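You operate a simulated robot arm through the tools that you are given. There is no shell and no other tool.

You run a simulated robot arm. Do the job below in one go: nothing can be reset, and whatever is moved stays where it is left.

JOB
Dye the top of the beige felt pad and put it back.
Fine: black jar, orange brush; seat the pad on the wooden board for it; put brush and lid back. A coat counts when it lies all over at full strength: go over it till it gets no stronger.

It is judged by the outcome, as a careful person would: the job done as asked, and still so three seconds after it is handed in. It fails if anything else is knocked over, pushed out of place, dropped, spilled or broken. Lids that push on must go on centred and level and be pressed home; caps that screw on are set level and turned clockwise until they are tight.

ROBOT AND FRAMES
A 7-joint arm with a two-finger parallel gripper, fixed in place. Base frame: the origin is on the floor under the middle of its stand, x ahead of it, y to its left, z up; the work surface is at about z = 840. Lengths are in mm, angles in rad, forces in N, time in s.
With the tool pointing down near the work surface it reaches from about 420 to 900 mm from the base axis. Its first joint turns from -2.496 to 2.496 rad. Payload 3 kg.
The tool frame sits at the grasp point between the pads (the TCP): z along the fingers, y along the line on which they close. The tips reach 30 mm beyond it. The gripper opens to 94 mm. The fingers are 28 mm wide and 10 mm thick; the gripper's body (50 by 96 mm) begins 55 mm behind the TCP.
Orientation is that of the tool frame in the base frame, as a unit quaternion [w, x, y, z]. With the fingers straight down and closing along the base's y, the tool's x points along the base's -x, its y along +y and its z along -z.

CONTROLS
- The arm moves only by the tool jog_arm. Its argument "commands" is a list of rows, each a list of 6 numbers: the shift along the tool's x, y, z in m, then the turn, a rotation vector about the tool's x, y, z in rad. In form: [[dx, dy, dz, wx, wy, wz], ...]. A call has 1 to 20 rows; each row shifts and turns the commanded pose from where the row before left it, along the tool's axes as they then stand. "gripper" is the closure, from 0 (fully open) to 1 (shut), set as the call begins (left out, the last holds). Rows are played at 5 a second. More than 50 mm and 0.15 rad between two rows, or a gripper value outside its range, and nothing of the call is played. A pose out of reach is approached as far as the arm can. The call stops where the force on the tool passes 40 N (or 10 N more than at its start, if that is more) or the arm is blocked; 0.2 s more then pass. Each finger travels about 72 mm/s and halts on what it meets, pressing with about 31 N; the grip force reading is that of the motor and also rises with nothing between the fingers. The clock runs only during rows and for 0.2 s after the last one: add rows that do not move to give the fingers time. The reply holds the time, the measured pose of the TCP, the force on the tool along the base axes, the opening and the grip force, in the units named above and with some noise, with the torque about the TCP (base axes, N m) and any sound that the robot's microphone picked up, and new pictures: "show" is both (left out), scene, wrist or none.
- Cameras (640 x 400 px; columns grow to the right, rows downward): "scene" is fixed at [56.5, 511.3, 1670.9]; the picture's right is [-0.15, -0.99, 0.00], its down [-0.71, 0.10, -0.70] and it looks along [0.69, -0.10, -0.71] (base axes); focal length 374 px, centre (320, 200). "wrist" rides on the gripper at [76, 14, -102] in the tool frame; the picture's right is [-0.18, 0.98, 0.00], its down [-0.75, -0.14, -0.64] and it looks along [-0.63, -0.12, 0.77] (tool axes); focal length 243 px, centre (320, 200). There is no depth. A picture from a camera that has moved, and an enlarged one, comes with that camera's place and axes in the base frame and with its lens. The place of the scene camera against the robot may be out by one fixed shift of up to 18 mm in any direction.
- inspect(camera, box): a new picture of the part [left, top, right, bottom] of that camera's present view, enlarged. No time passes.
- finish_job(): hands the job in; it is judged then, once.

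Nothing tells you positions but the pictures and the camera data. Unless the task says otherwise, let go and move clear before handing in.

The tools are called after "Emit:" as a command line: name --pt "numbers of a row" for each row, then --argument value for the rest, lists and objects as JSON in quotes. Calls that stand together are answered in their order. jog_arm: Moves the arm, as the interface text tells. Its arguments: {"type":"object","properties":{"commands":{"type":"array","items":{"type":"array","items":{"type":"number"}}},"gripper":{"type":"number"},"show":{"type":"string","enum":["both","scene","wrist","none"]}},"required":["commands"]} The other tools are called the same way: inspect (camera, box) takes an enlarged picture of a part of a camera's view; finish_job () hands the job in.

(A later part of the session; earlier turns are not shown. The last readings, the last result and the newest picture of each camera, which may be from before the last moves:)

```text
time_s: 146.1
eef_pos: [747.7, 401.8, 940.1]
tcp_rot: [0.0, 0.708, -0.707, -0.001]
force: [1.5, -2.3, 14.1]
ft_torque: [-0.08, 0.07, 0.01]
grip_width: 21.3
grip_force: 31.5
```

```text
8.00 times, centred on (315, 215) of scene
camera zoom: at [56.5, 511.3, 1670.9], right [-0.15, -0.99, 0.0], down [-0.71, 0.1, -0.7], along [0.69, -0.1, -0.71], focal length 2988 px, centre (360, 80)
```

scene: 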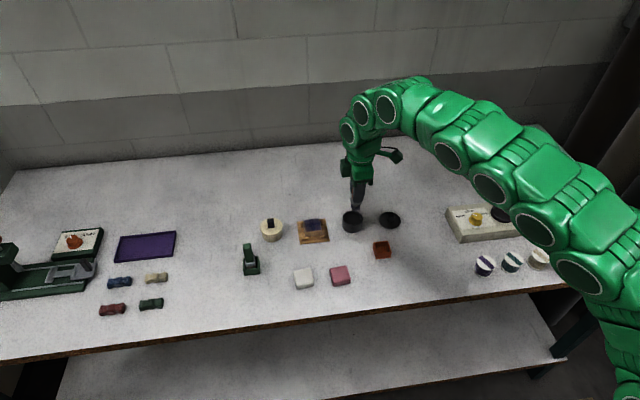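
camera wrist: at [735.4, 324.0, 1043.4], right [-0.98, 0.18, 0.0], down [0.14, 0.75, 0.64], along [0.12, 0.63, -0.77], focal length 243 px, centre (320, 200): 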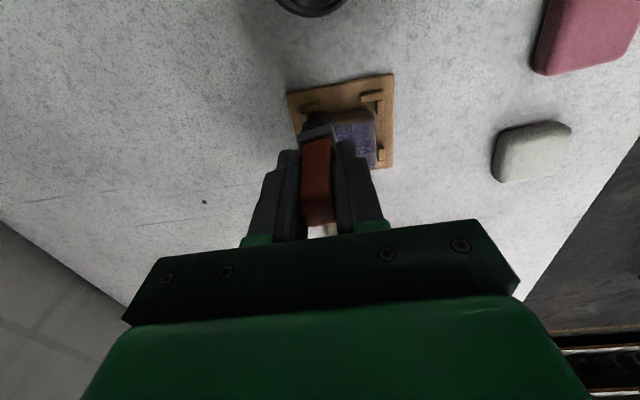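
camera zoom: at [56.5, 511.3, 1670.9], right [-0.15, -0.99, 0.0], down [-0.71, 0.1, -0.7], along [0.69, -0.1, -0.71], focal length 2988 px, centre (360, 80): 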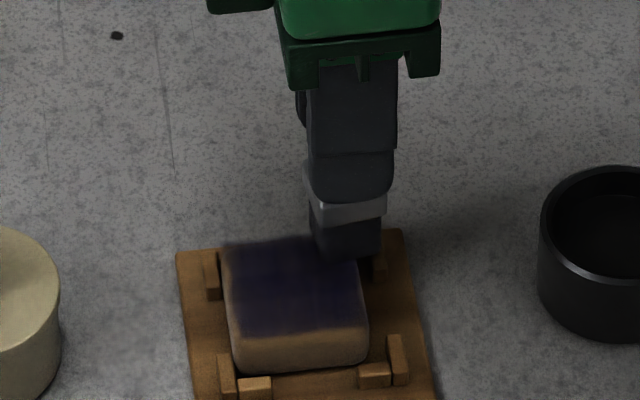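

Emit:
jog_arm --pt "0 0 -0.0004 0 0 0" --pt "0 -0.005 0 0 0 0" --pt "0.005 0 0 0 0 0" --pt "0 0.005 0 0 0 0" --pt "0 0.005 0 0 0 0" --pt "0 -0.005 0 0 0 0" --pt "0 -0.005 0 0 0 0" --pt "-0.005 0 0 0 0 0" --pt "-0.005 0 0 0 0 0" --pt "0.005 0 0 0 0 0" --pt "0.005 0 0 0 0 0" --pt "0 0.005 0 0 0 0" --pt "-0.005 0 0 0 0 0" --pt "0 -0.003 0 0 0 0" --pt "0.004 0 0 0 0 0" --pt "0 0 0 0 0 0" --gripper 1 --show "none"

```text
time_s: 149.5
eef_pos: [749.8, 400.0, 938.2]
tcp_rot: [0.0, 0.708, -0.706, 0.0]
force: [-1.8, 8.0, 15.6]
ft_torque: [0.63, 0.15, -0.04]
grip_width: 21.2
grip_force: 30.3
```

Emit:
jog_arm --pt "0 0 -0.0004 0 0 0" --pt "0 0.0067 0 0 0 0" --pt "0 0.0067 0 0 0 0" --pt "0 0.0067 0 0 0 0" --pt "0 0.0067 0 0 0 0" --pt "0 0.0067 0 0 0 0" --pt "0 0.0067 0 0 0 0" --pt "-0.0068 0 0 0 0 0" --pt "-0.0068 0 0 0 0 0" --pt "-0.0068 0 0 0 0 0" --pt "-0.0068 0 0 0 0 0" --pt "-0.0068 0 0 0 0 0" --pt "-0.0068 0 0 0 0 0" --pt "0 -0.007 0 0 0 0" --pt "0 -0.007 0 0 0 0" --pt "0 -0.007 0 0 0 0" --pt "0 -0.007 0 0 0 0" --pt "0 -0.007 0 0 0 0" --pt "0 -0.007 0 0 0 0" --gripper 1 --show "none"

Emit:
jog_arm --pt "0.0068 0 0 0 0 0" --pt "0.0068 0 0 0 0 0" --pt "0.0068 0 0 0 0 0" --pt "0.0068 0 0 0 0 0" --pt "0.0068 0 0 0 0 0" --pt "0.0068 0 0 0 0 0" --pt "0 0 0 0 0 0" --gripper 1 --show "none"

```text
time_s: 153.5
eef_pos: [753.1, 440.1, 939.4]
tcp_rot: [0.0, 0.708, -0.706, 0.001]
force: [-1.9, 2.5, 5.6]
ft_torque: [0.08, 0.17, 0.01]
grip_width: 21.1
grip_force: 31.3
```

```text
time_s: 155.1
eef_pos: [753.3, 398.3, 937.6]
tcp_rot: [0.0, 0.709, -0.705, 0.0]
force: [1.2, 8.2, 15.7]
ft_torque: [0.62, 0.01, -0.06]
grip_width: 21.0
grip_force: 30.8
```

Emit:
jog_arm --pt "0 0 -0.01 0 0 0" --pt "0 0 -0.02 0 0 0" --pt "0 0 -0.02 0 0 0" --pt "0.032 0.006 0 0 0 0" --pt "0.032 0.006 0 0 0 0" --pt "0.031 0.006 0 0 0 0" --pt "0 0 0 0 0 0" --pt "0 0 0 0 0 0" --gripper 1 --show "wrist"

Emit:
inspect --camera "scene" --box '[297, 215, 329, 235]'

Emit:
inspect --camera "wrist" --box '[230, 70, 410, 182]'

```text
time_s: 156.9
eef_pos: [734.4, 304.4, 988.4]
tcp_rot: [0.0, 0.707, -0.707, 0.0]
force: [0.7, -0.6, 0.1]
ft_torque: [-0.01, 0.02, 0.03]
grip_width: 21.2
grip_force: 31.3
camera wrist: at [721.8, 226.4, 1091.9], right [-0.98, 0.18, 0.0], down [0.14, 0.75, 0.64], along [0.12, 0.63, -0.77], focal length 243 px, centre (320, 200)
```

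wrist: 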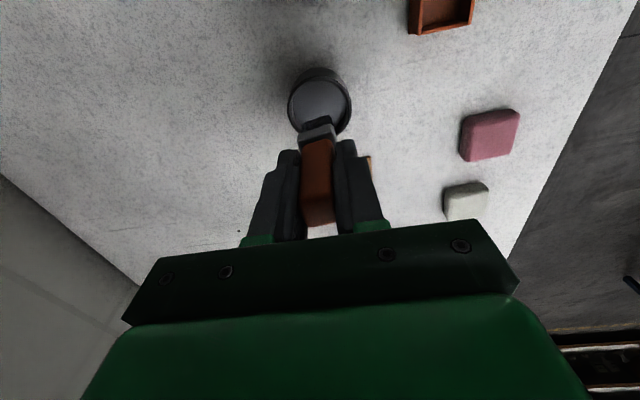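

```text
16.00 times, centred on (313, 225) of scene
camera zoom: at [56.5, 511.3, 1670.9], right [-0.15, -0.99, 0.0], down [-0.71, 0.1, -0.7], along [0.69, -0.1, -0.71], focal length 5975 px, centre (432, -200)
```

zoom: 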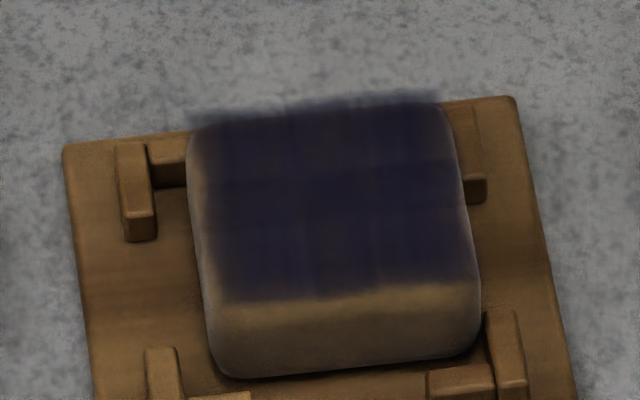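

```text
3.56 times, centred on (320, 126) of wrist
camera zoom: at [721.8, 226.4, 1091.9], right [-0.98, 0.18, 0.0], down [0.14, 0.75, 0.64], along [0.12, 0.63, -0.77], focal length 863 px, centre (320, 463)
```

zoom: 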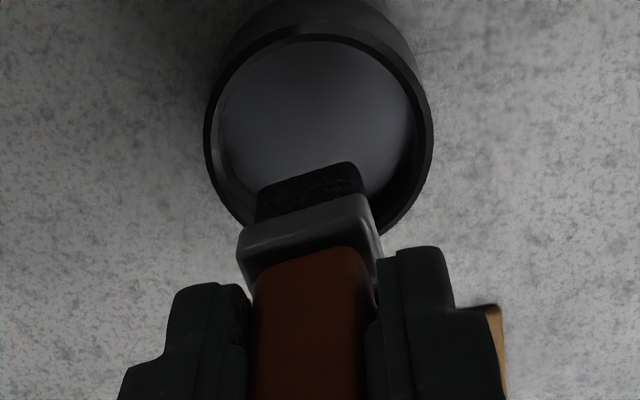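

Emit:
jog_arm --pt "-0.03 0 -0.02 0 0 0" --pt "-0.035 0 -0.03 0 0 0" --pt "-0.035 0 -0.03 0 0 0" --pt "-0.035 0 -0.02 0 0 0" --pt "0 0 0 0 0 0" --pt "0 0 0 0 0 0" --gripper 1 --show "wrist"

Emit:
inspect --camera "wrist" --box '[276, 30, 356, 80]'

Emit:
inspect --camera "wrist" --box '[270, 35, 366, 95]'

```text
time_s: 158.3
eef_pos: [736.9, 421.5, 1078.2]
tcp_rot: [0.0, 0.708, -0.706, 0.001]
force: [0.0, -0.3, -0.9]
ft_torque: [0.0, 0.0, -0.02]
grip_width: 21.3
grip_force: 31.2
out of reach, approached as far as the arm can: row 4
camera wrist: at [722.9, 344.1, 1181.0], right [-0.98, 0.18, 0.0], down [0.14, 0.75, 0.64], along [0.12, 0.63, -0.77], focal length 243 px, centre (320, 200)
```

wrist: 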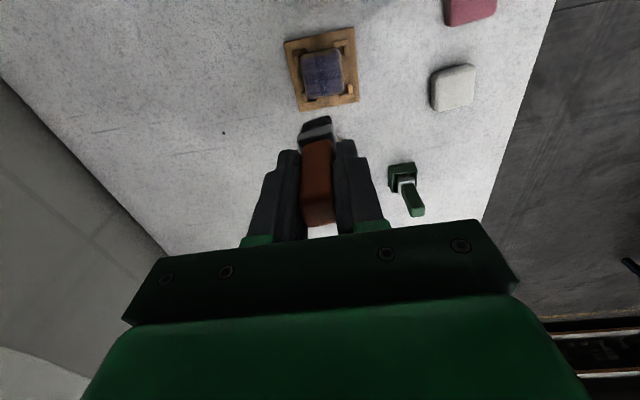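

```text
8.00 times, centred on (316, 55) of wrist
camera zoom: at [722.9, 344.1, 1181.0], right [-0.98, 0.18, 0.0], down [0.14, 0.75, 0.64], along [0.12, 0.63, -0.77], focal length 1941 px, centre (352, 1360)
```

zoom: 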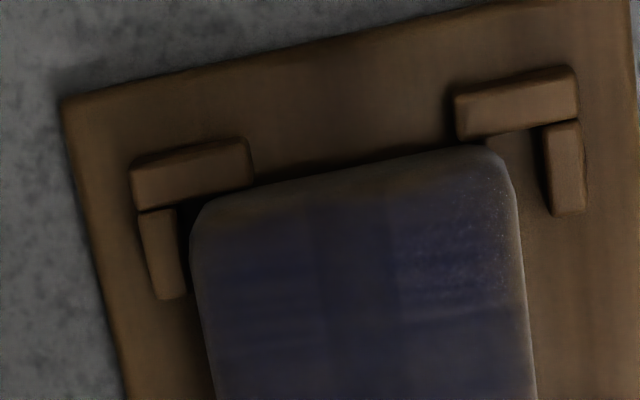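

```text
6.67 times, centred on (318, 65) of wrist
camera zoom: at [722.9, 344.1, 1181.0], right [-0.98, 0.18, 0.0], down [0.14, 0.75, 0.64], along [0.12, 0.63, -0.77], focal length 1618 px, centre (333, 1100)
```

zoom: 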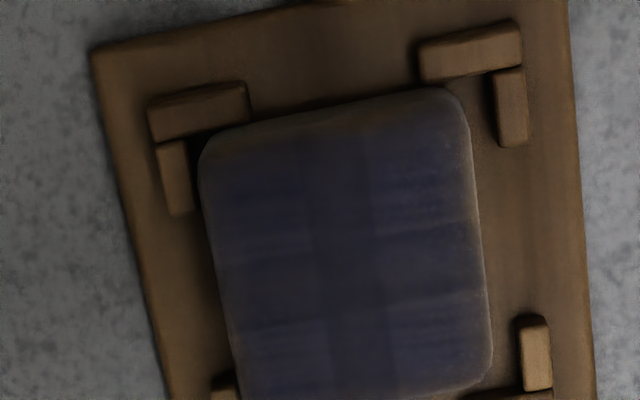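

There's still a faint pattern with the four corner patches a touch lighter than the middle cross. To be sure, I'll re-dip and scrub each corner patch with the brush fully on the pad.

Emit:
jog_arm --pt "0.03 0 0.03 0 0 0" --pt "0.03 0 0.03 0 0 0" --pt "0.03 0 0.03 0 0 0" --pt "0.0275 0 0 0 0 0" --pt "0 0 0 0 0 0" --pt "0 0 0 0 0 0" --gripper 1 --show "wrist"

Emit:
inspect --camera "wrist" --box '[230, 70, 410, 182]'

```text
time_s: 159.7
eef_pos: [733.6, 304.0, 989.6]
tcp_rot: [0.0, 0.708, -0.706, 0.0]
force: [-0.6, 0.6, -0.6]
ft_torque: [0.03, -0.02, 0.02]
grip_width: 21.0
grip_force: 31.4
camera wrist: at [721.8, 226.9, 1092.4], right [-0.98, 0.18, 0.0], down [0.14, 0.75, 0.64], along [0.12, 0.63, -0.77], focal length 243 px, centre (320, 200)
```

wrist: 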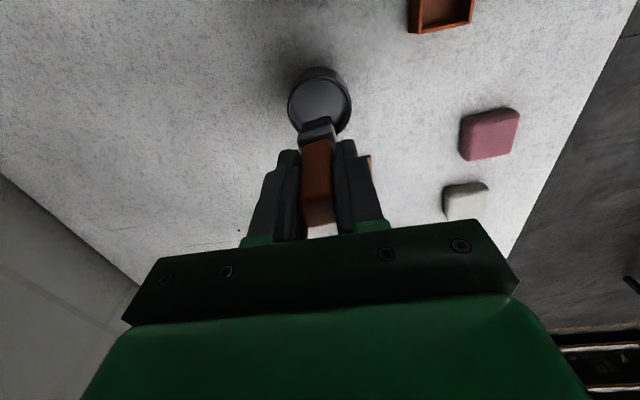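

```text
3.56 times, centred on (320, 126) of wrist
camera zoom: at [721.8, 226.9, 1092.4], right [-0.98, 0.18, 0.0], down [0.14, 0.75, 0.64], along [0.12, 0.63, -0.77], focal length 863 px, centre (320, 463)
```

zoom: 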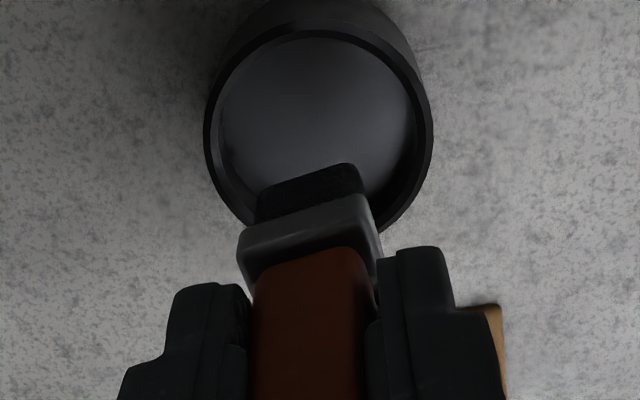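

Emit:
jog_arm --pt "0 0 0.025 0 0 0" --pt "0 0 0.025 0 0 0" --pt "0 0 0.004 0 0 0" --pt "0 0 0 0 0 0" --gripper 1 --show "none"

Emit:
jog_arm --pt "0 0 0.0012 0 0 0" --pt "0 0 0 0 0 0" --gripper 1 --show "none"

Emit:
jog_arm --pt "0 0 0.001 0 0 0" --pt "0 0 0 0 0 0" --gripper 1 --show "none"

```text
time_s: 160.7
eef_pos: [736.0, 303.5, 934.1]
tcp_rot: [0.0, 0.708, -0.706, 0.0]
force: [-0.4, 0.2, 0.7]
ft_torque: [-0.03, -0.03, 0.02]
grip_width: 21.3
grip_force: 31.1
```

```text
time_s: 161.3
eef_pos: [735.8, 303.4, 933.3]
tcp_rot: [0.001, 0.707, -0.707, -0.001]
force: [-0.8, 1.6, 7.3]
ft_torque: [0.04, 0.02, 0.0]
grip_width: 21.1
grip_force: 30.7
```

```text
time_s: 161.9
eef_pos: [736.0, 304.3, 932.9]
tcp_rot: [0.0, 0.708, -0.707, 0.001]
force: [-4.7, -0.9, 25.9]
ft_torque: [-0.07, 0.35, 0.04]
grip_width: 21.2
grip_force: 30.6
```

Emit:
jog_arm --pt "0 0 -0.003 0 0 0" --pt "0 0 -0.015 0 0 0" --pt "0 0 -0.025 0 0 0" --pt "0 0 -0.014 0 0 0" --pt "-0.033 0.0052 0 0 0 0" --pt "-0.033 0.0052 0 0 0 0" --pt "-0.033 0.0052 0 0 0 0" --pt "0 0 0 0 0 0" --pt "0 0 0.025 0 0 0" --pt "0 0 0.0235 0 0 0" --pt "0 0 0 0 0 0" --pt "0 0 0 0 0 0" --gripper 1 --show "none"

Emit:
jog_arm --pt "0 0 0.0015 0 0 0" --pt "0 0 0 0 0 0" --gripper 1 --show "none"

Emit:
jog_arm --pt "0 0 0.0008 0 0 0" --pt "0 0 0 0 0 0" --gripper 1 --show "none"

```text
time_s: 164.5
eef_pos: [719.9, 402.1, 939.7]
tcp_rot: [0.0, 0.708, -0.707, 0.0]
force: [0.5, 0.7, -0.2]
ft_torque: [-0.01, -0.01, -0.02]
grip_width: 21.2
grip_force: 31.0
```

```text
time_s: 165.1
eef_pos: [719.0, 400.7, 938.4]
tcp_rot: [0.0, 0.708, -0.706, 0.0]
force: [0.3, 0.1, 1.4]
ft_torque: [0.05, -0.06, 0.01]
grip_width: 21.3
grip_force: 31.1
```

```text
time_s: 165.7
eef_pos: [720.6, 400.9, 939.0]
tcp_rot: [0.001, 0.708, -0.706, 0.0]
force: [-0.6, -0.9, 6.9]
ft_torque: [0.0, -0.05, -0.02]
grip_width: 21.0
grip_force: 31.0
```

Emit:
jog_arm --pt "0 0.004 0 0 0 0" --pt "-0.004 0 0 0 0 0" --pt "0 -0.004 0 0 0 0" --pt "0 -0.004 0 0 0 0" --pt "0.004 0 0 0 0 0" --pt "0 0.004 0 0 0 0" --pt "0 0.004 0 0 0 0" --pt "-0.004 0 0 0 0 0" --pt "0 -0.004 0 0 0 0" --pt "0 -0.004 0 0 0 0" --pt "0.004 0 0 0 0 0" --pt "0 0.004 0 0 0 0" --pt "0 0.004 0 0 0 0" --pt "-0.004 0 0 0 0 0" --pt "0 -0.004 0 0 0 0" --pt "0 -0.004 0 0 0 0" --pt "0.004 0 0 0 0 0" --pt "0 0.004 0 0 0 0" --gripper 1 --show "none"

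Emit:
jog_arm --pt "0 -0.006 0 0 0 0" --pt "0 -0.006 0 0 0 0" --pt "0 -0.006 0 0 0 0" --pt "0 -0.006 0 0 0 0" --pt "0 -0.004 0 0 0 0" --pt "-0.004 0 0 0 0 0" --pt "0 0.004 0 0 0 0" --pt "0 0.004 0 0 0 0" --pt "0.004 0 0 0 0 0" --pt "0 -0.004 0 0 0 0" --pt "0 -0.004 0 0 0 0" --pt "-0.004 0 0 0 0 0" --pt "0 0.004 0 0 0 0" --pt "0 0.004 0 0 0 0" --pt "0.004 0 0 0 0 0" --pt "0 -0.004 0 0 0 0" --pt "0 -0.004 0 0 0 0" --pt "-0.004 0 0 0 0 0" --pt "0 0.004 0 0 0 0" --pt "0.004 0 0 0 0 0" --gripper 1 --show "none"

```text
time_s: 169.5
eef_pos: [720.3, 402.0, 939.0]
tcp_rot: [0.0, 0.708, -0.706, 0.001]
force: [3.6, 0.4, 9.6]
ft_torque: [0.04, -0.34, -0.04]
grip_width: 21.2
grip_force: 31.0
```

```text
time_s: 173.7
eef_pos: [743.0, 402.1, 937.8]
tcp_rot: [-0.001, 0.708, -0.706, 0.0]
force: [0.4, 5.0, 9.4]
ft_torque: [0.41, 0.05, 0.0]
grip_width: 21.0
grip_force: 31.0
```

Emit:
jog_arm --pt "0 0 -0.01 0 0 0" --pt "0 0 -0.02 0 0 0" --pt "0 0 -0.02 0 0 0" --pt "0.0335 0.0025 0 0 0 0" --pt "0.0335 0.0025 0 0 0 0" --pt "0.032 0.0025 0 0 0 0" --pt "0 0 0 0 0 0" --pt "0 0 0.025 0 0 0" --pt "0 0 0.025 0 0 0" --pt "0 0 0.002 0 0 0" --pt "0 0 0 0 0 0" --gripper 1 --show "none"

Emit:
inspect --camera "scene" --box '[297, 215, 329, 235]'

Emit:
jog_arm --pt "0 0 0.0015 0 0 0" --pt "0 0 0 0 0 0" --gripper 1 --show "none"

Emit:
jog_arm --pt "0 0 0.001 0 0 0" --pt "0 0 0 0 0 0" --gripper 1 --show "none"

```text
time_s: 176.1
eef_pos: [737.4, 303.7, 935.6]
tcp_rot: [0.0, 0.708, -0.706, 0.0]
force: [0.4, -0.5, -0.4]
ft_torque: [-0.03, 0.02, 0.0]
grip_width: 21.4
grip_force: 31.4
```

```text
16.00 times, centred on (313, 225) of scene
camera zoom: at [56.5, 511.3, 1670.9], right [-0.15, -0.99, 0.0], down [-0.71, 0.1, -0.7], along [0.69, -0.1, -0.71], focal length 5975 px, centre (432, -200)
```

zoom: 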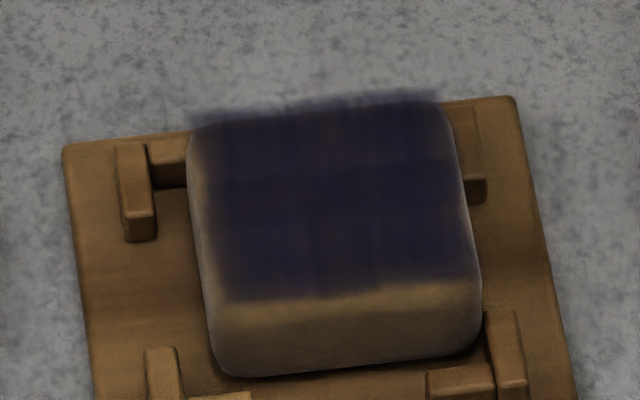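

```text
time_s: 176.7
eef_pos: [736.9, 303.6, 934.3]
tcp_rot: [0.0, 0.707, -0.707, 0.0]
force: [0.5, 1.0, -0.5]
ft_torque: [0.0, 0.0, -0.01]
grip_width: 21.3
grip_force: 30.9
```

```text
time_s: 177.3
eef_pos: [737.1, 304.1, 933.9]
tcp_rot: [0.0, 0.708, -0.706, 0.0]
force: [-0.9, 0.2, 1.3]
ft_torque: [-0.02, 0.05, -0.01]
grip_width: 21.1
grip_force: 30.9
```

Emit:
jog_arm --pt "0 0 0.001 0 0 0" --pt "0 0 0 0 0 0" --gripper 1 --show "none"

Emit:
jog_arm --pt "0 0 -0.003 0 0 0" --pt "0 0 -0.015 0 0 0" --pt "0 0 -0.025 0 0 0" --pt "0 0 -0.014 0 0 0" --pt "-0.032 0.0043 0 0 0 0" --pt "-0.032 0.0043 0 0 0 0" --pt "-0.032 0.0043 0 0 0 0" --pt "-0.03 0.0043 0 0 0 0" --pt "0 0 0 0 0 0" --pt "0 0 0.025 0 0 0" --pt "0 0 0.0235 0 0 0" --pt "0 0 0 0 0 0" --pt "0 0 0 0 0 0" --gripper 1 --show "none"

Emit:
jog_arm --pt "0 0 0.0015 0 0 0" --pt "0 0 0 0 0 0" --gripper 1 --show "none"

Emit:
jog_arm --pt "0 0 0.0008 0 0 0" --pt "0 0 0 0 0 0" --gripper 1 --show "none"

```text
time_s: 177.9
eef_pos: [737.2, 304.0, 933.8]
tcp_rot: [-0.001, 0.708, -0.707, 0.001]
force: [-5.7, 0.7, 21.4]
ft_torque: [0.03, 0.42, -0.01]
grip_width: 21.1
grip_force: 31.3
```

```text
time_s: 180.7
eef_pos: [718.5, 429.1, 940.5]
tcp_rot: [0.0, 0.708, -0.706, 0.0]
force: [0.2, -0.2, -0.3]
ft_torque: [0.04, 0.02, 0.02]
grip_width: 21.3
grip_force: 31.2
```

```text
time_s: 181.3
eef_pos: [719.4, 428.1, 939.6]
tcp_rot: [0.0, 0.708, -0.706, 0.001]
force: [0.8, -0.1, -0.7]
ft_torque: [0.05, 0.0, 0.02]
grip_width: 20.9
grip_force: 30.9
```

```text
time_s: 181.9
eef_pos: [719.0, 428.4, 939.1]
tcp_rot: [0.0, 0.708, -0.707, 0.0]
force: [-0.1, 0.4, -0.1]
ft_torque: [-0.04, -0.02, -0.02]
grip_width: 20.8
grip_force: 30.9
```

Emit:
jog_arm --pt "0 0 0.001 0 0 0" --pt "0 0 0 0 0 0" --gripper 1 --show "none"

Emit:
jog_arm --pt "0 0.004 0 0 0 0" --pt "-0.004 0 0 0 0 0" --pt "0 -0.004 0 0 0 0" --pt "0 -0.004 0 0 0 0" --pt "0.004 0 0 0 0 0" --pt "0 0.004 0 0 0 0" --pt "0 0.004 0 0 0 0" --pt "-0.004 0 0 0 0 0" --pt "0 -0.004 0 0 0 0" --pt "0 -0.004 0 0 0 0" --pt "0.004 0 0 0 0 0" --pt "0 0.004 0 0 0 0" --pt "0 0.004 0 0 0 0" --pt "-0.004 0 0 0 0 0" --pt "0 -0.004 0 0 0 0" --pt "0 -0.004 0 0 0 0" --pt "0.004 0 0 0 0 0" --pt "0 0.004 0 0 0 0" --gripper 1 --show "none"

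Emit:
jog_arm --pt "0 -0.006 0 0 0 0" --pt "0 -0.006 0 0 0 0" --pt "0 -0.006 0 0 0 0" --pt "0 -0.006 0 0 0 0" --pt "0 -0.004 0 0 0 0" --pt "-0.004 0 0 0 0 0" --pt "0 0.004 0 0 0 0" --pt "0 0.004 0 0 0 0" --pt "0.004 0 0 0 0 0" --pt "0 -0.004 0 0 0 0" --pt "0 -0.004 0 0 0 0" --pt "-0.004 0 0 0 0 0" --pt "0 0.004 0 0 0 0" --pt "0 0.004 0 0 0 0" --pt "0.004 0 0 0 0 0" --pt "0 -0.004 0 0 0 0" --pt "0 -0.004 0 0 0 0" --pt "-0.004 0 0 0 0 0" --pt "0 0.004 0 0 0 0" --pt "0.004 0 0 0 0 0" --gripper 1 --show "none"

```text
time_s: 182.5
eef_pos: [719.1, 428.1, 939.2]
tcp_rot: [0.0, 0.708, -0.707, 0.0]
force: [-1.1, 0.5, 3.5]
ft_torque: [0.0, 0.05, 0.0]
grip_width: 20.9
grip_force: 31.4
```

```text
time_s: 186.3
eef_pos: [719.4, 428.1, 938.8]
tcp_rot: [0.0, 0.709, -0.706, -0.001]
force: [7.7, 1.1, 16.9]
ft_torque: [-0.02, -0.59, 0.01]
grip_width: 21.3
grip_force: 31.0
```

```text
time_s: 190.5
eef_pos: [742.0, 431.7, 938.1]
tcp_rot: [0.001, 0.708, -0.706, -0.001]
force: [-1.9, 4.6, 12.1]
ft_torque: [0.4, 0.16, -0.06]
grip_width: 21.2
grip_force: 30.9
```

I'll lift and take a last overhead look at the coat.

Emit:
jog_arm --pt "0 0 -0.01 0 0 0" --pt "-0.012 0.004 -0.02 0 0 0" --pt "-0.012 0.004 -0.02 0 0 0" --pt "0 0 0 0 0 0" --pt "0 0 0 0 0 0" --gripper 1 --show "wrist"

Emit:
inspect --camera "wrist" --box '[270, 15, 366, 75]'

Emit:
inspect --camera "wrist" --box '[270, 45, 366, 105]'

```text
time_s: 191.7
eef_pos: [735.1, 452.2, 988.4]
tcp_rot: [0.001, 0.708, -0.706, 0.0]
force: [0.0, 0.3, 0.7]
ft_torque: [-0.01, -0.02, 0.0]
grip_width: 21.0
grip_force: 31.4
camera wrist: at [722.1, 375.0, 1090.7], right [-0.98, 0.18, 0.0], down [0.14, 0.75, 0.64], along [0.12, 0.63, -0.77], focal length 243 px, centre (320, 200)
```

wrist: 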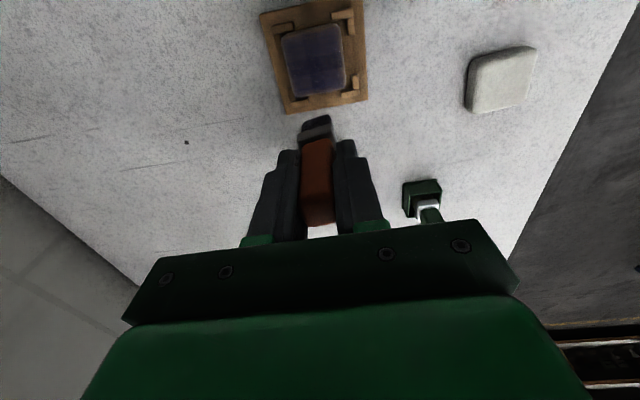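

```text
6.67 times, centred on (318, 45) of wrist
camera zoom: at [722.1, 375.0, 1090.7], right [-0.98, 0.18, 0.0], down [0.14, 0.75, 0.64], along [0.12, 0.63, -0.77], focal length 1618 px, centre (333, 1233)
```

zoom: 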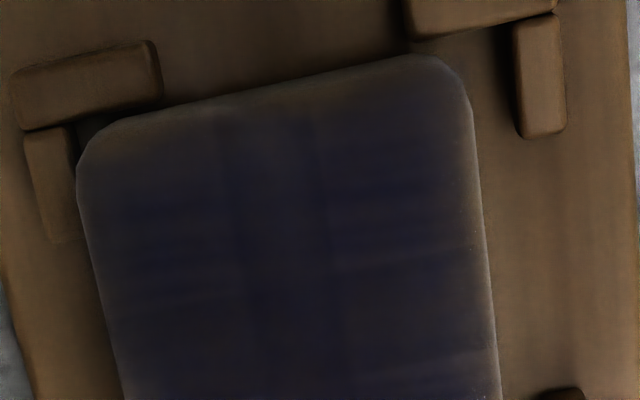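

```text
6.67 times, centred on (318, 75) of wrist
camera zoom: at [722.1, 375.0, 1090.7], right [-0.98, 0.18, 0.0], down [0.14, 0.75, 0.64], along [0.12, 0.63, -0.77], focal length 1618 px, centre (333, 1033)
```

zoom: 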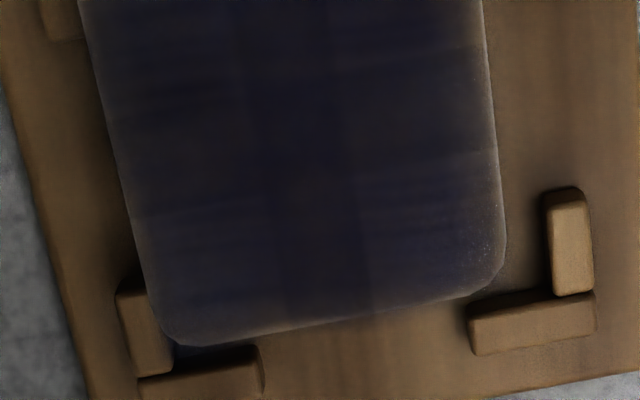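

The coat looks the same as before the extra scrubbing, so it's at full strength all over. Next I'll return the brush to its holder.

Emit:
jog_arm --pt "0.035 0.0175 0 0 0 0" --pt "0.035 0.0175 0 0 0 0" --pt "0.035 0.0175 0 0 0 0" --pt "0.035 0.0175 0 0 0 0" --pt "0.035 0.0175 0 0 0 0" --pt "0.0345 0.0175 0 0 0 0" --pt "0 0 0 0 0 0.12" --pt "0 0 0 0 0 0" --pt "0 0 0 0 0 0" --gripper 1 --show "both"

Emit:
inspect --camera "wrist" --box '[230, 60, 410, 172]'

Emit:
inspect --camera "scene" --box '[340, 200, 420, 260]'

```text
time_s: 193.7
eef_pos: [630.3, 243.9, 986.5]
tcp_rot: [0.0, -0.664, 0.748, 0.0]
force: [0.2, -0.5, -0.9]
ft_torque: [0.0, 0.0, -0.02]
grip_width: 21.2
grip_force: 30.6
camera wrist: at [608.0, 167.9, 1090.5], right [-0.95, 0.3, 0.0], down [0.23, 0.73, 0.64], along [0.19, 0.61, -0.77], focal length 243 px, centre (320, 200)
```

scene: 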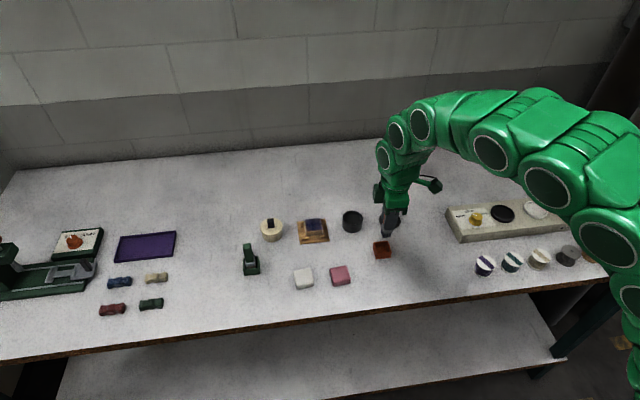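
wrist: 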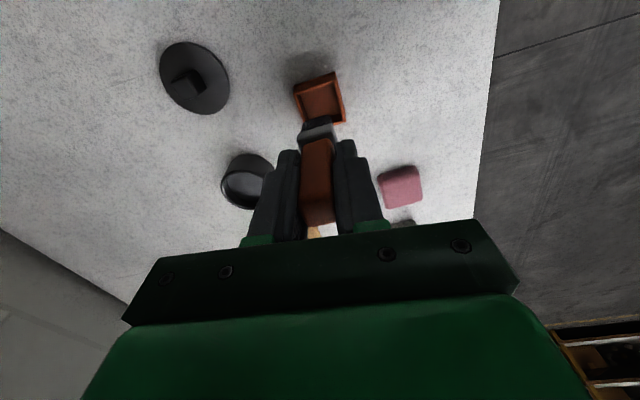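

```text
3.56 times, centred on (320, 116) of wrist
camera zoom: at [608.0, 167.9, 1090.5], right [-0.95, 0.3, 0.0], down [0.23, 0.73, 0.64], along [0.19, 0.61, -0.77], focal length 863 px, centre (320, 499)
```

zoom: 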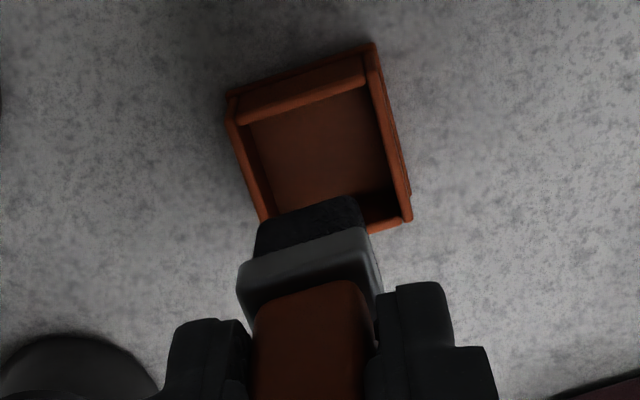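

```text
6.67 times, centred on (380, 230) of scene
camera zoom: at [56.5, 511.3, 1670.9], right [-0.15, -0.99, 0.0], down [-0.71, 0.1, -0.7], along [0.69, -0.1, -0.71], focal length 2490 px, centre (-80, 0)
```

zoom: 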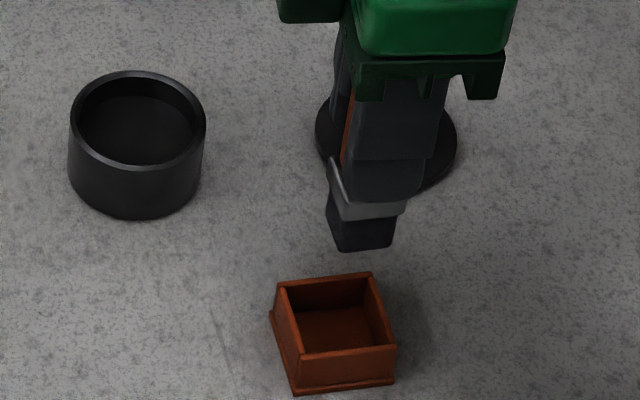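

The brush's yaw in the grip seems to have changed back during the corner scrubs. I'll zoom to measure it.

Emit:
inspect --camera "wrist" --box '[270, 100, 370, 162]'

Emit:
inspect --camera "wrist" --box '[270, 60, 370, 122]'

```text
6.40 times, centred on (320, 131) of wrist
camera zoom: at [608.0, 167.9, 1090.5], right [-0.95, 0.3, 0.0], down [0.23, 0.73, 0.64], along [0.19, 0.61, -0.77], focal length 1553 px, centre (320, 642)
```

zoom: 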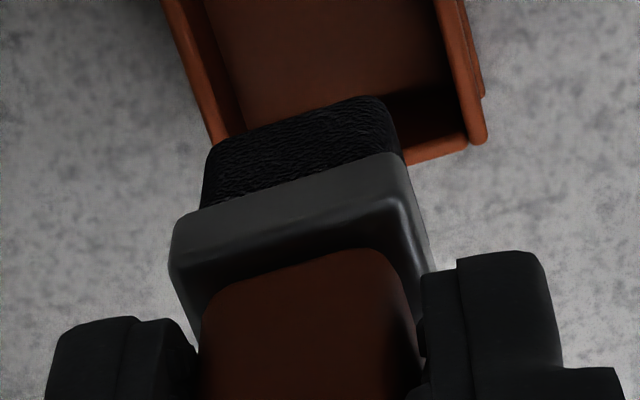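

```text
6.40 times, centred on (320, 91) of wrist
camera zoom: at [608.0, 167.9, 1090.5], right [-0.95, 0.3, 0.0], down [0.23, 0.73, 0.64], along [0.19, 0.61, -0.77], focal length 1553 px, centre (320, 898)
```

zoom: 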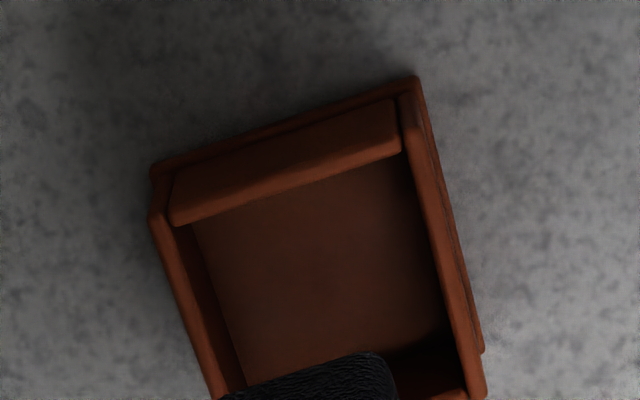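

The brush and holder are now parallel. I'll nudge 1.4 mm in -x to centre it and lower to just above the rim to check.

Emit:
jog_arm --pt "-0.0001 0.0014 0.02 0 0 0" --pt "0 0 0.02 0 0 0" --pt "0 0 0.007 0 0 0" --pt "0 0 0 0 0 0" --pt "0 0 0 0 0 0" --gripper 1 --show "wrist"

Emit:
inspect --camera "wrist" --box '[270, 80, 370, 142]'

Emit:
inspect --camera "scene" --box '[350, 210, 414, 258]'

```text
time_s: 194.9
eef_pos: [629.2, 242.9, 941.0]
tcp_rot: [0.0, -0.665, 0.747, 0.0]
force: [-0.4, 0.1, 0.6]
ft_torque: [-0.03, 0.02, -0.01]
grip_width: 20.9
grip_force: 31.3
camera wrist: at [607.4, 168.0, 1043.5], right [-0.95, 0.3, 0.0], down [0.23, 0.73, 0.64], along [0.19, 0.61, -0.77], focal length 243 px, centre (320, 200)
```

wrist: 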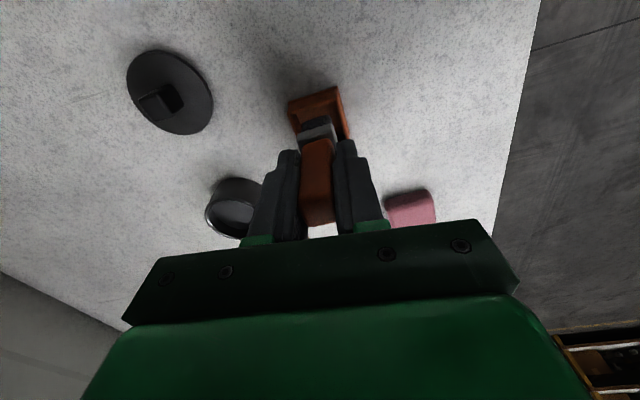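

```text
6.40 times, centred on (320, 111) of wrist
camera zoom: at [607.4, 168.0, 1043.5], right [-0.95, 0.3, 0.0], down [0.23, 0.73, 0.64], along [0.19, 0.61, -0.77], focal length 1553 px, centre (320, 770)
```

zoom: 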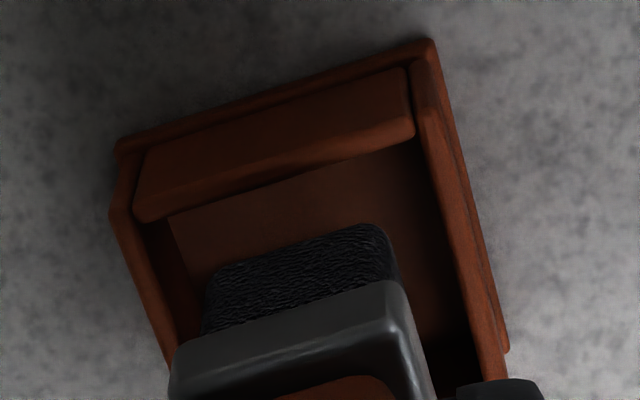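

```text
8.33 times, centred on (382, 234) of scene
camera zoom: at [56.5, 511.3, 1670.9], right [-0.15, -0.99, 0.0], down [-0.71, 0.1, -0.7], along [0.69, -0.1, -0.71], focal length 3112 px, centre (-197, -83)
```

zoom: 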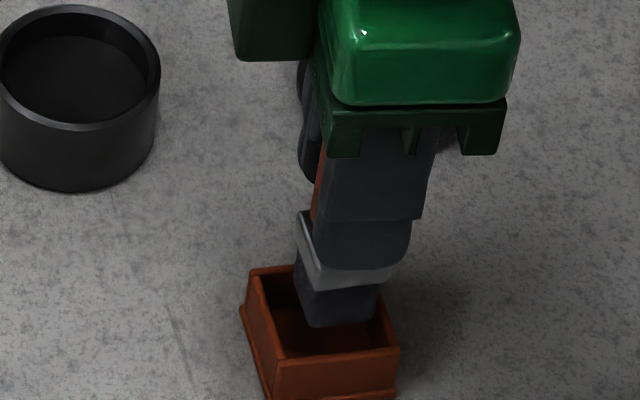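

It clears the walls on all sides, so I'll lower it into the holder.

Emit:
jog_arm --pt "0.0001 0.001 0.006 0 0 0" --pt "0 0 0.008 0 0 0" --pt "0 0 0.006 0 0 0" --pt "0 0 0 0 0 0" --gripper 1 --show "none"

Emit:
jog_arm --pt "0 0 0.002 0 0 0" --pt "0 0 0 0 0 0" --gripper 1 --show "none"

Emit:
jog_arm --pt "0 0 0.0012 0 0 0" --pt "0 0 0 0 0 0" --gripper 1 --show "none"

Emit:
jog_arm --pt "0 0 0.001 0 0 0" --pt "0 0 0 0 0 0" --gripper 1 --show "none"

```text
time_s: 195.9
eef_pos: [628.8, 244.3, 920.1]
tcp_rot: [0.0, -0.664, 0.748, 0.0]
force: [0.5, -0.9, -0.3]
ft_torque: [0.0, 0.0, 0.01]
grip_width: 21.2
grip_force: 31.3
```

```text
time_s: 196.5
eef_pos: [628.2, 242.8, 919.2]
tcp_rot: [0.0, -0.664, 0.748, 0.0]
force: [0.1, -0.6, -0.6]
ft_torque: [0.0, -0.01, 0.0]
grip_width: 21.3
grip_force: 31.4
```

```text
time_s: 197.1
eef_pos: [628.7, 243.0, 917.4]
tcp_rot: [-0.001, -0.665, 0.747, 0.001]
force: [-0.8, 0.3, 0.5]
ft_torque: [0.01, -0.02, -0.01]
grip_width: 21.5
grip_force: 30.7
```

```text
time_s: 197.7
eef_pos: [628.8, 243.3, 916.8]
tcp_rot: [0.0, -0.665, 0.747, 0.0]
force: [0.3, -0.5, -0.9]
ft_torque: [-0.01, -0.03, -0.02]
grip_width: 21.3
grip_force: 31.3
```

Emit:
jog_arm --pt "0 0 0.001 0 0 0" --pt "0 0 0 0 0 0" --gripper 1 --show "none"

Emit:
jog_arm --pt "0 0 0.001 0 0 0" --pt "0 0 0 0 0 0" --gripper 1 --show "both"

Emit:
inspect --camera "wrist" --box '[270, 80, 370, 142]'

Emit:
inspect --camera "scene" --box '[350, 210, 414, 258]'

```text
time_s: 198.3
eef_pos: [629.0, 243.9, 916.1]
tcp_rot: [0.0, -0.664, 0.747, 0.0]
force: [-0.3, -0.5, -0.1]
ft_torque: [-0.01, 0.02, 0.03]
grip_width: 21.3
grip_force: 31.1
```

```text
time_s: 198.9
eef_pos: [628.9, 245.3, 916.2]
tcp_rot: [0.0, -0.664, 0.748, 0.0]
force: [-8.0, -3.3, 25.5]
ft_torque: [-0.17, 0.5, 0.02]
grip_width: 21.0
grip_force: 30.9
camera wrist: at [606.1, 168.6, 1018.7], right [-0.95, 0.3, 0.0], down [0.23, 0.73, 0.64], along [0.19, 0.61, -0.77], focal length 243 px, centre (320, 200)
```

scene: 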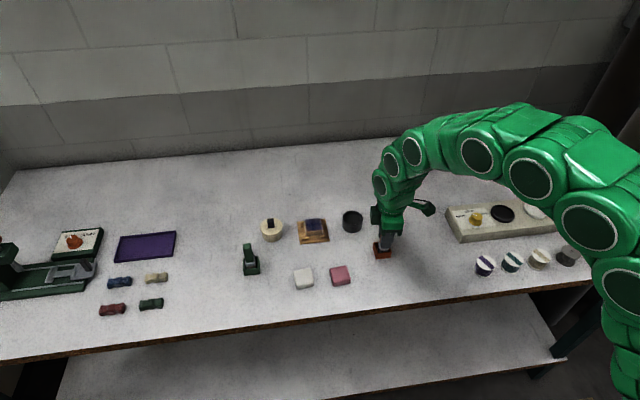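
wrist: 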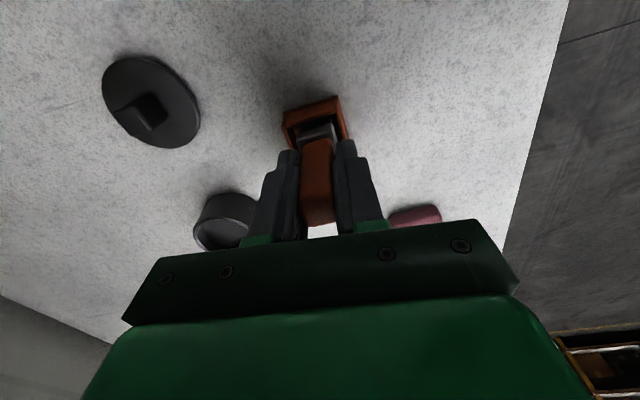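

```text
6.40 times, centred on (320, 111) of wrist
camera zoom: at [606.1, 168.6, 1018.7], right [-0.95, 0.3, 0.0], down [0.23, 0.73, 0.64], along [0.19, 0.61, -0.77], focal length 1553 px, centre (320, 770)
```

zoom: 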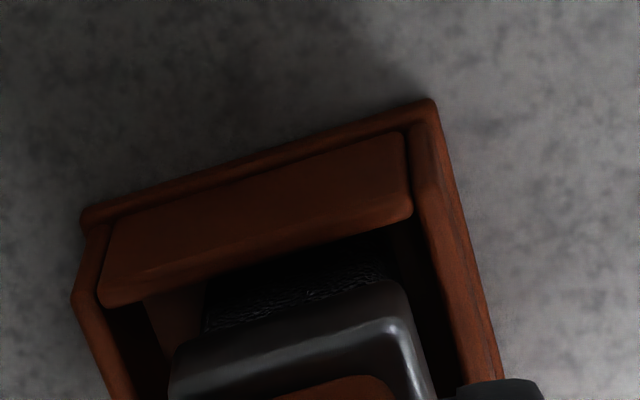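

```text
8.33 times, centred on (382, 234) of scene
camera zoom: at [56.5, 511.3, 1670.9], right [-0.15, -0.99, 0.0], down [-0.71, 0.1, -0.7], along [0.69, -0.1, -0.71], focal length 3112 px, centre (-197, -83)
```

zoom: 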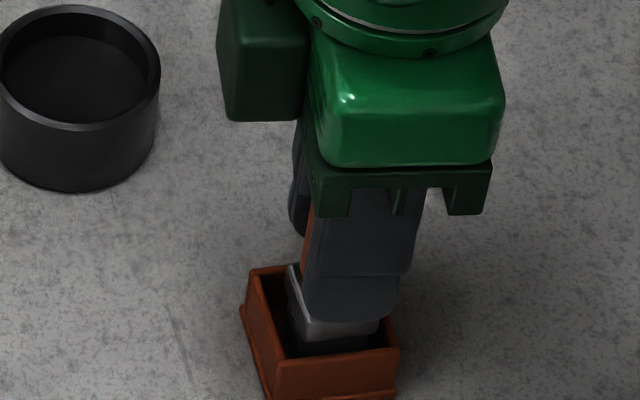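

The bristles are resting on the holder floor. I'll ease off the pressure, then open.

Emit:
jog_arm --pt "0 0 -0.001 0 0 0" --pt "0 0 0 0 0 0" --gripper 1 --show "none"

Emit:
jog_arm --pt "0 0 0 0 0 0" --pt "0 0 0 0 0 0" --pt "0 0 0 0 0 0" --gripper 0.5 --show "both"

Emit:
inspect --camera "wrist" --box '[230, 80, 410, 192]'

Emit:
inspect --camera "scene" --box '[350, 210, 414, 258]'

```text
time_s: 199.5
eef_pos: [628.7, 243.8, 915.0]
tcp_rot: [0.0, -0.665, 0.747, 0.001]
force: [1.8, 0.4, 5.1]
ft_torque: [0.08, -0.14, 0.01]
grip_width: 20.9
grip_force: 31.0
```

```text
time_s: 200.3
eef_pos: [627.9, 243.8, 915.5]
tcp_rot: [0.0, -0.665, 0.747, 0.0]
force: [-0.1, 0.2, -0.3]
ft_torque: [-0.02, 0.01, -0.01]
grip_width: 47.2
grip_force: 0.1
camera wrist: at [606.0, 168.5, 1019.1], right [-0.95, 0.3, 0.0], down [0.23, 0.73, 0.64], along [0.19, 0.61, -0.77], focal length 243 px, centre (320, 200)
```

scene: 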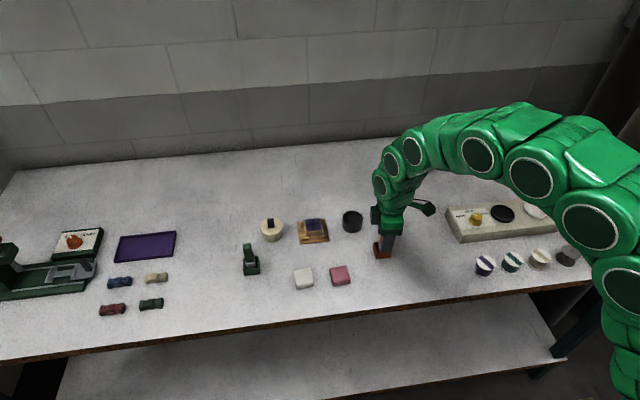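
wrist: 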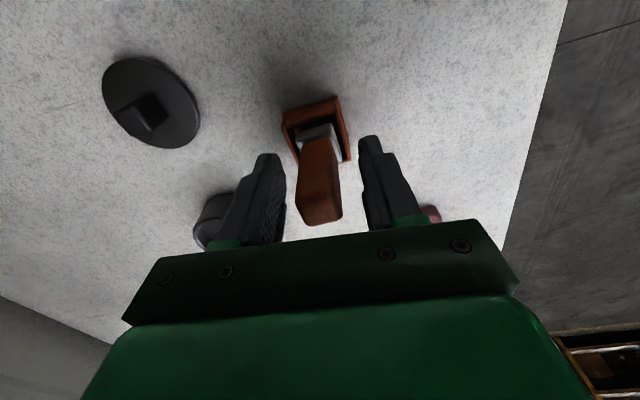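

```text
3.56 times, centred on (320, 136) of wrist
camera zoom: at [606.0, 168.5, 1019.1], right [-0.95, 0.3, 0.0], down [0.23, 0.73, 0.64], along [0.19, 0.61, -0.77], focal length 863 px, centre (320, 428)
```

zoom: 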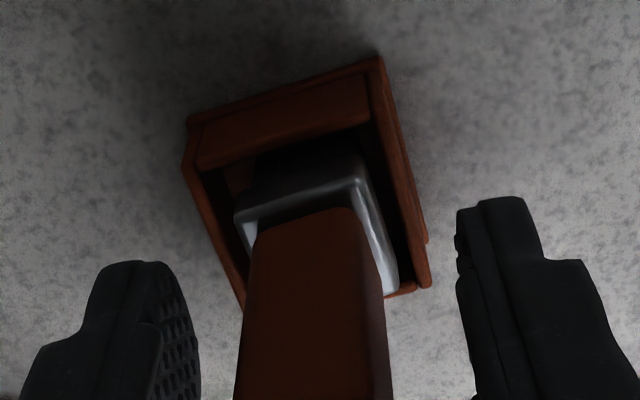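

```text
8.33 times, centred on (382, 234) of scene
camera zoom: at [56.5, 511.3, 1670.9], right [-0.15, -0.99, 0.0], down [-0.71, 0.1, -0.7], along [0.69, -0.1, -0.71], focal length 3112 px, centre (-197, -83)
```

zoom: 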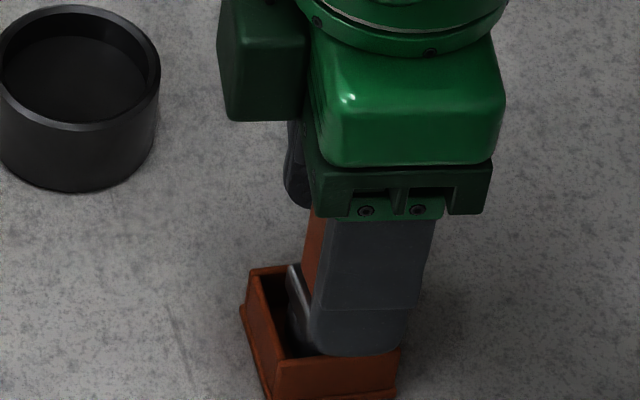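

The brush is standing in its holder. I'll open a little wider, rise clear, and turn the tool back.

Emit:
jog_arm --pt "0 0 0 0 0 0" --pt "0 0 -0.01 0 0 0" --pt "0 0 -0.03 0 0 0" --pt "0 0 -0.03 0 0 0" --pt "0 0 0 0 0 -0.12" --pt "0 0 0 0 0 0" --pt "0 0 0 0 0 0" --gripper 0.4 --show "both"

Emit:
inspect --camera "scene" --box '[350, 210, 414, 258]'

Emit:
inspect --camera "wrist" --box '[230, 60, 410, 172]'

```text
time_s: 201.9
eef_pos: [627.4, 243.4, 985.7]
tcp_rot: [0.0, 0.708, -0.706, 0.0]
force: [-0.3, 0.0, 0.1]
ft_torque: [0.03, -0.05, 0.01]
grip_width: 56.4
grip_force: 0.1
camera wrist: at [615.0, 165.0, 1088.3], right [-0.98, 0.18, 0.0], down [0.14, 0.75, 0.64], along [0.12, 0.63, -0.77], focal length 243 px, centre (320, 200)
```

scene: 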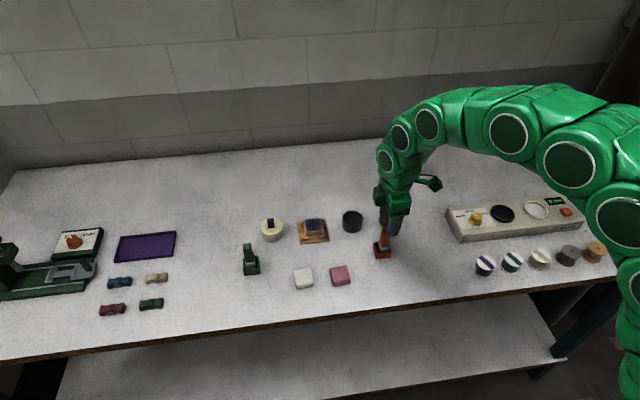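
wrist: 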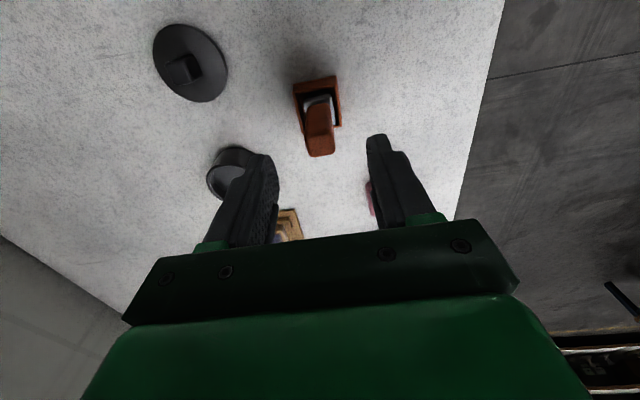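

```text
8.33 times, centred on (382, 234) of scene
camera zoom: at [56.5, 511.3, 1670.9], right [-0.15, -0.99, 0.0], down [-0.71, 0.1, -0.7], along [0.69, -0.1, -0.71], focal length 3112 px, centre (-197, -83)
```

zoom: 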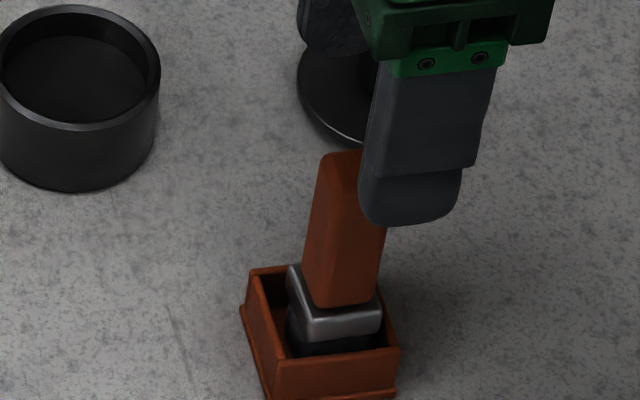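

```text
3.56 times, centred on (320, 116) of wrist
camera zoom: at [615.0, 165.0, 1088.3], right [-0.98, 0.18, 0.0], down [0.14, 0.75, 0.64], along [0.12, 0.63, -0.77], focal length 863 px, centre (320, 499)
```

zoom: 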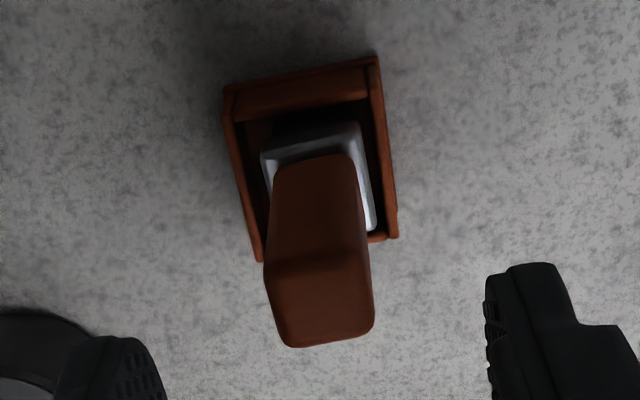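

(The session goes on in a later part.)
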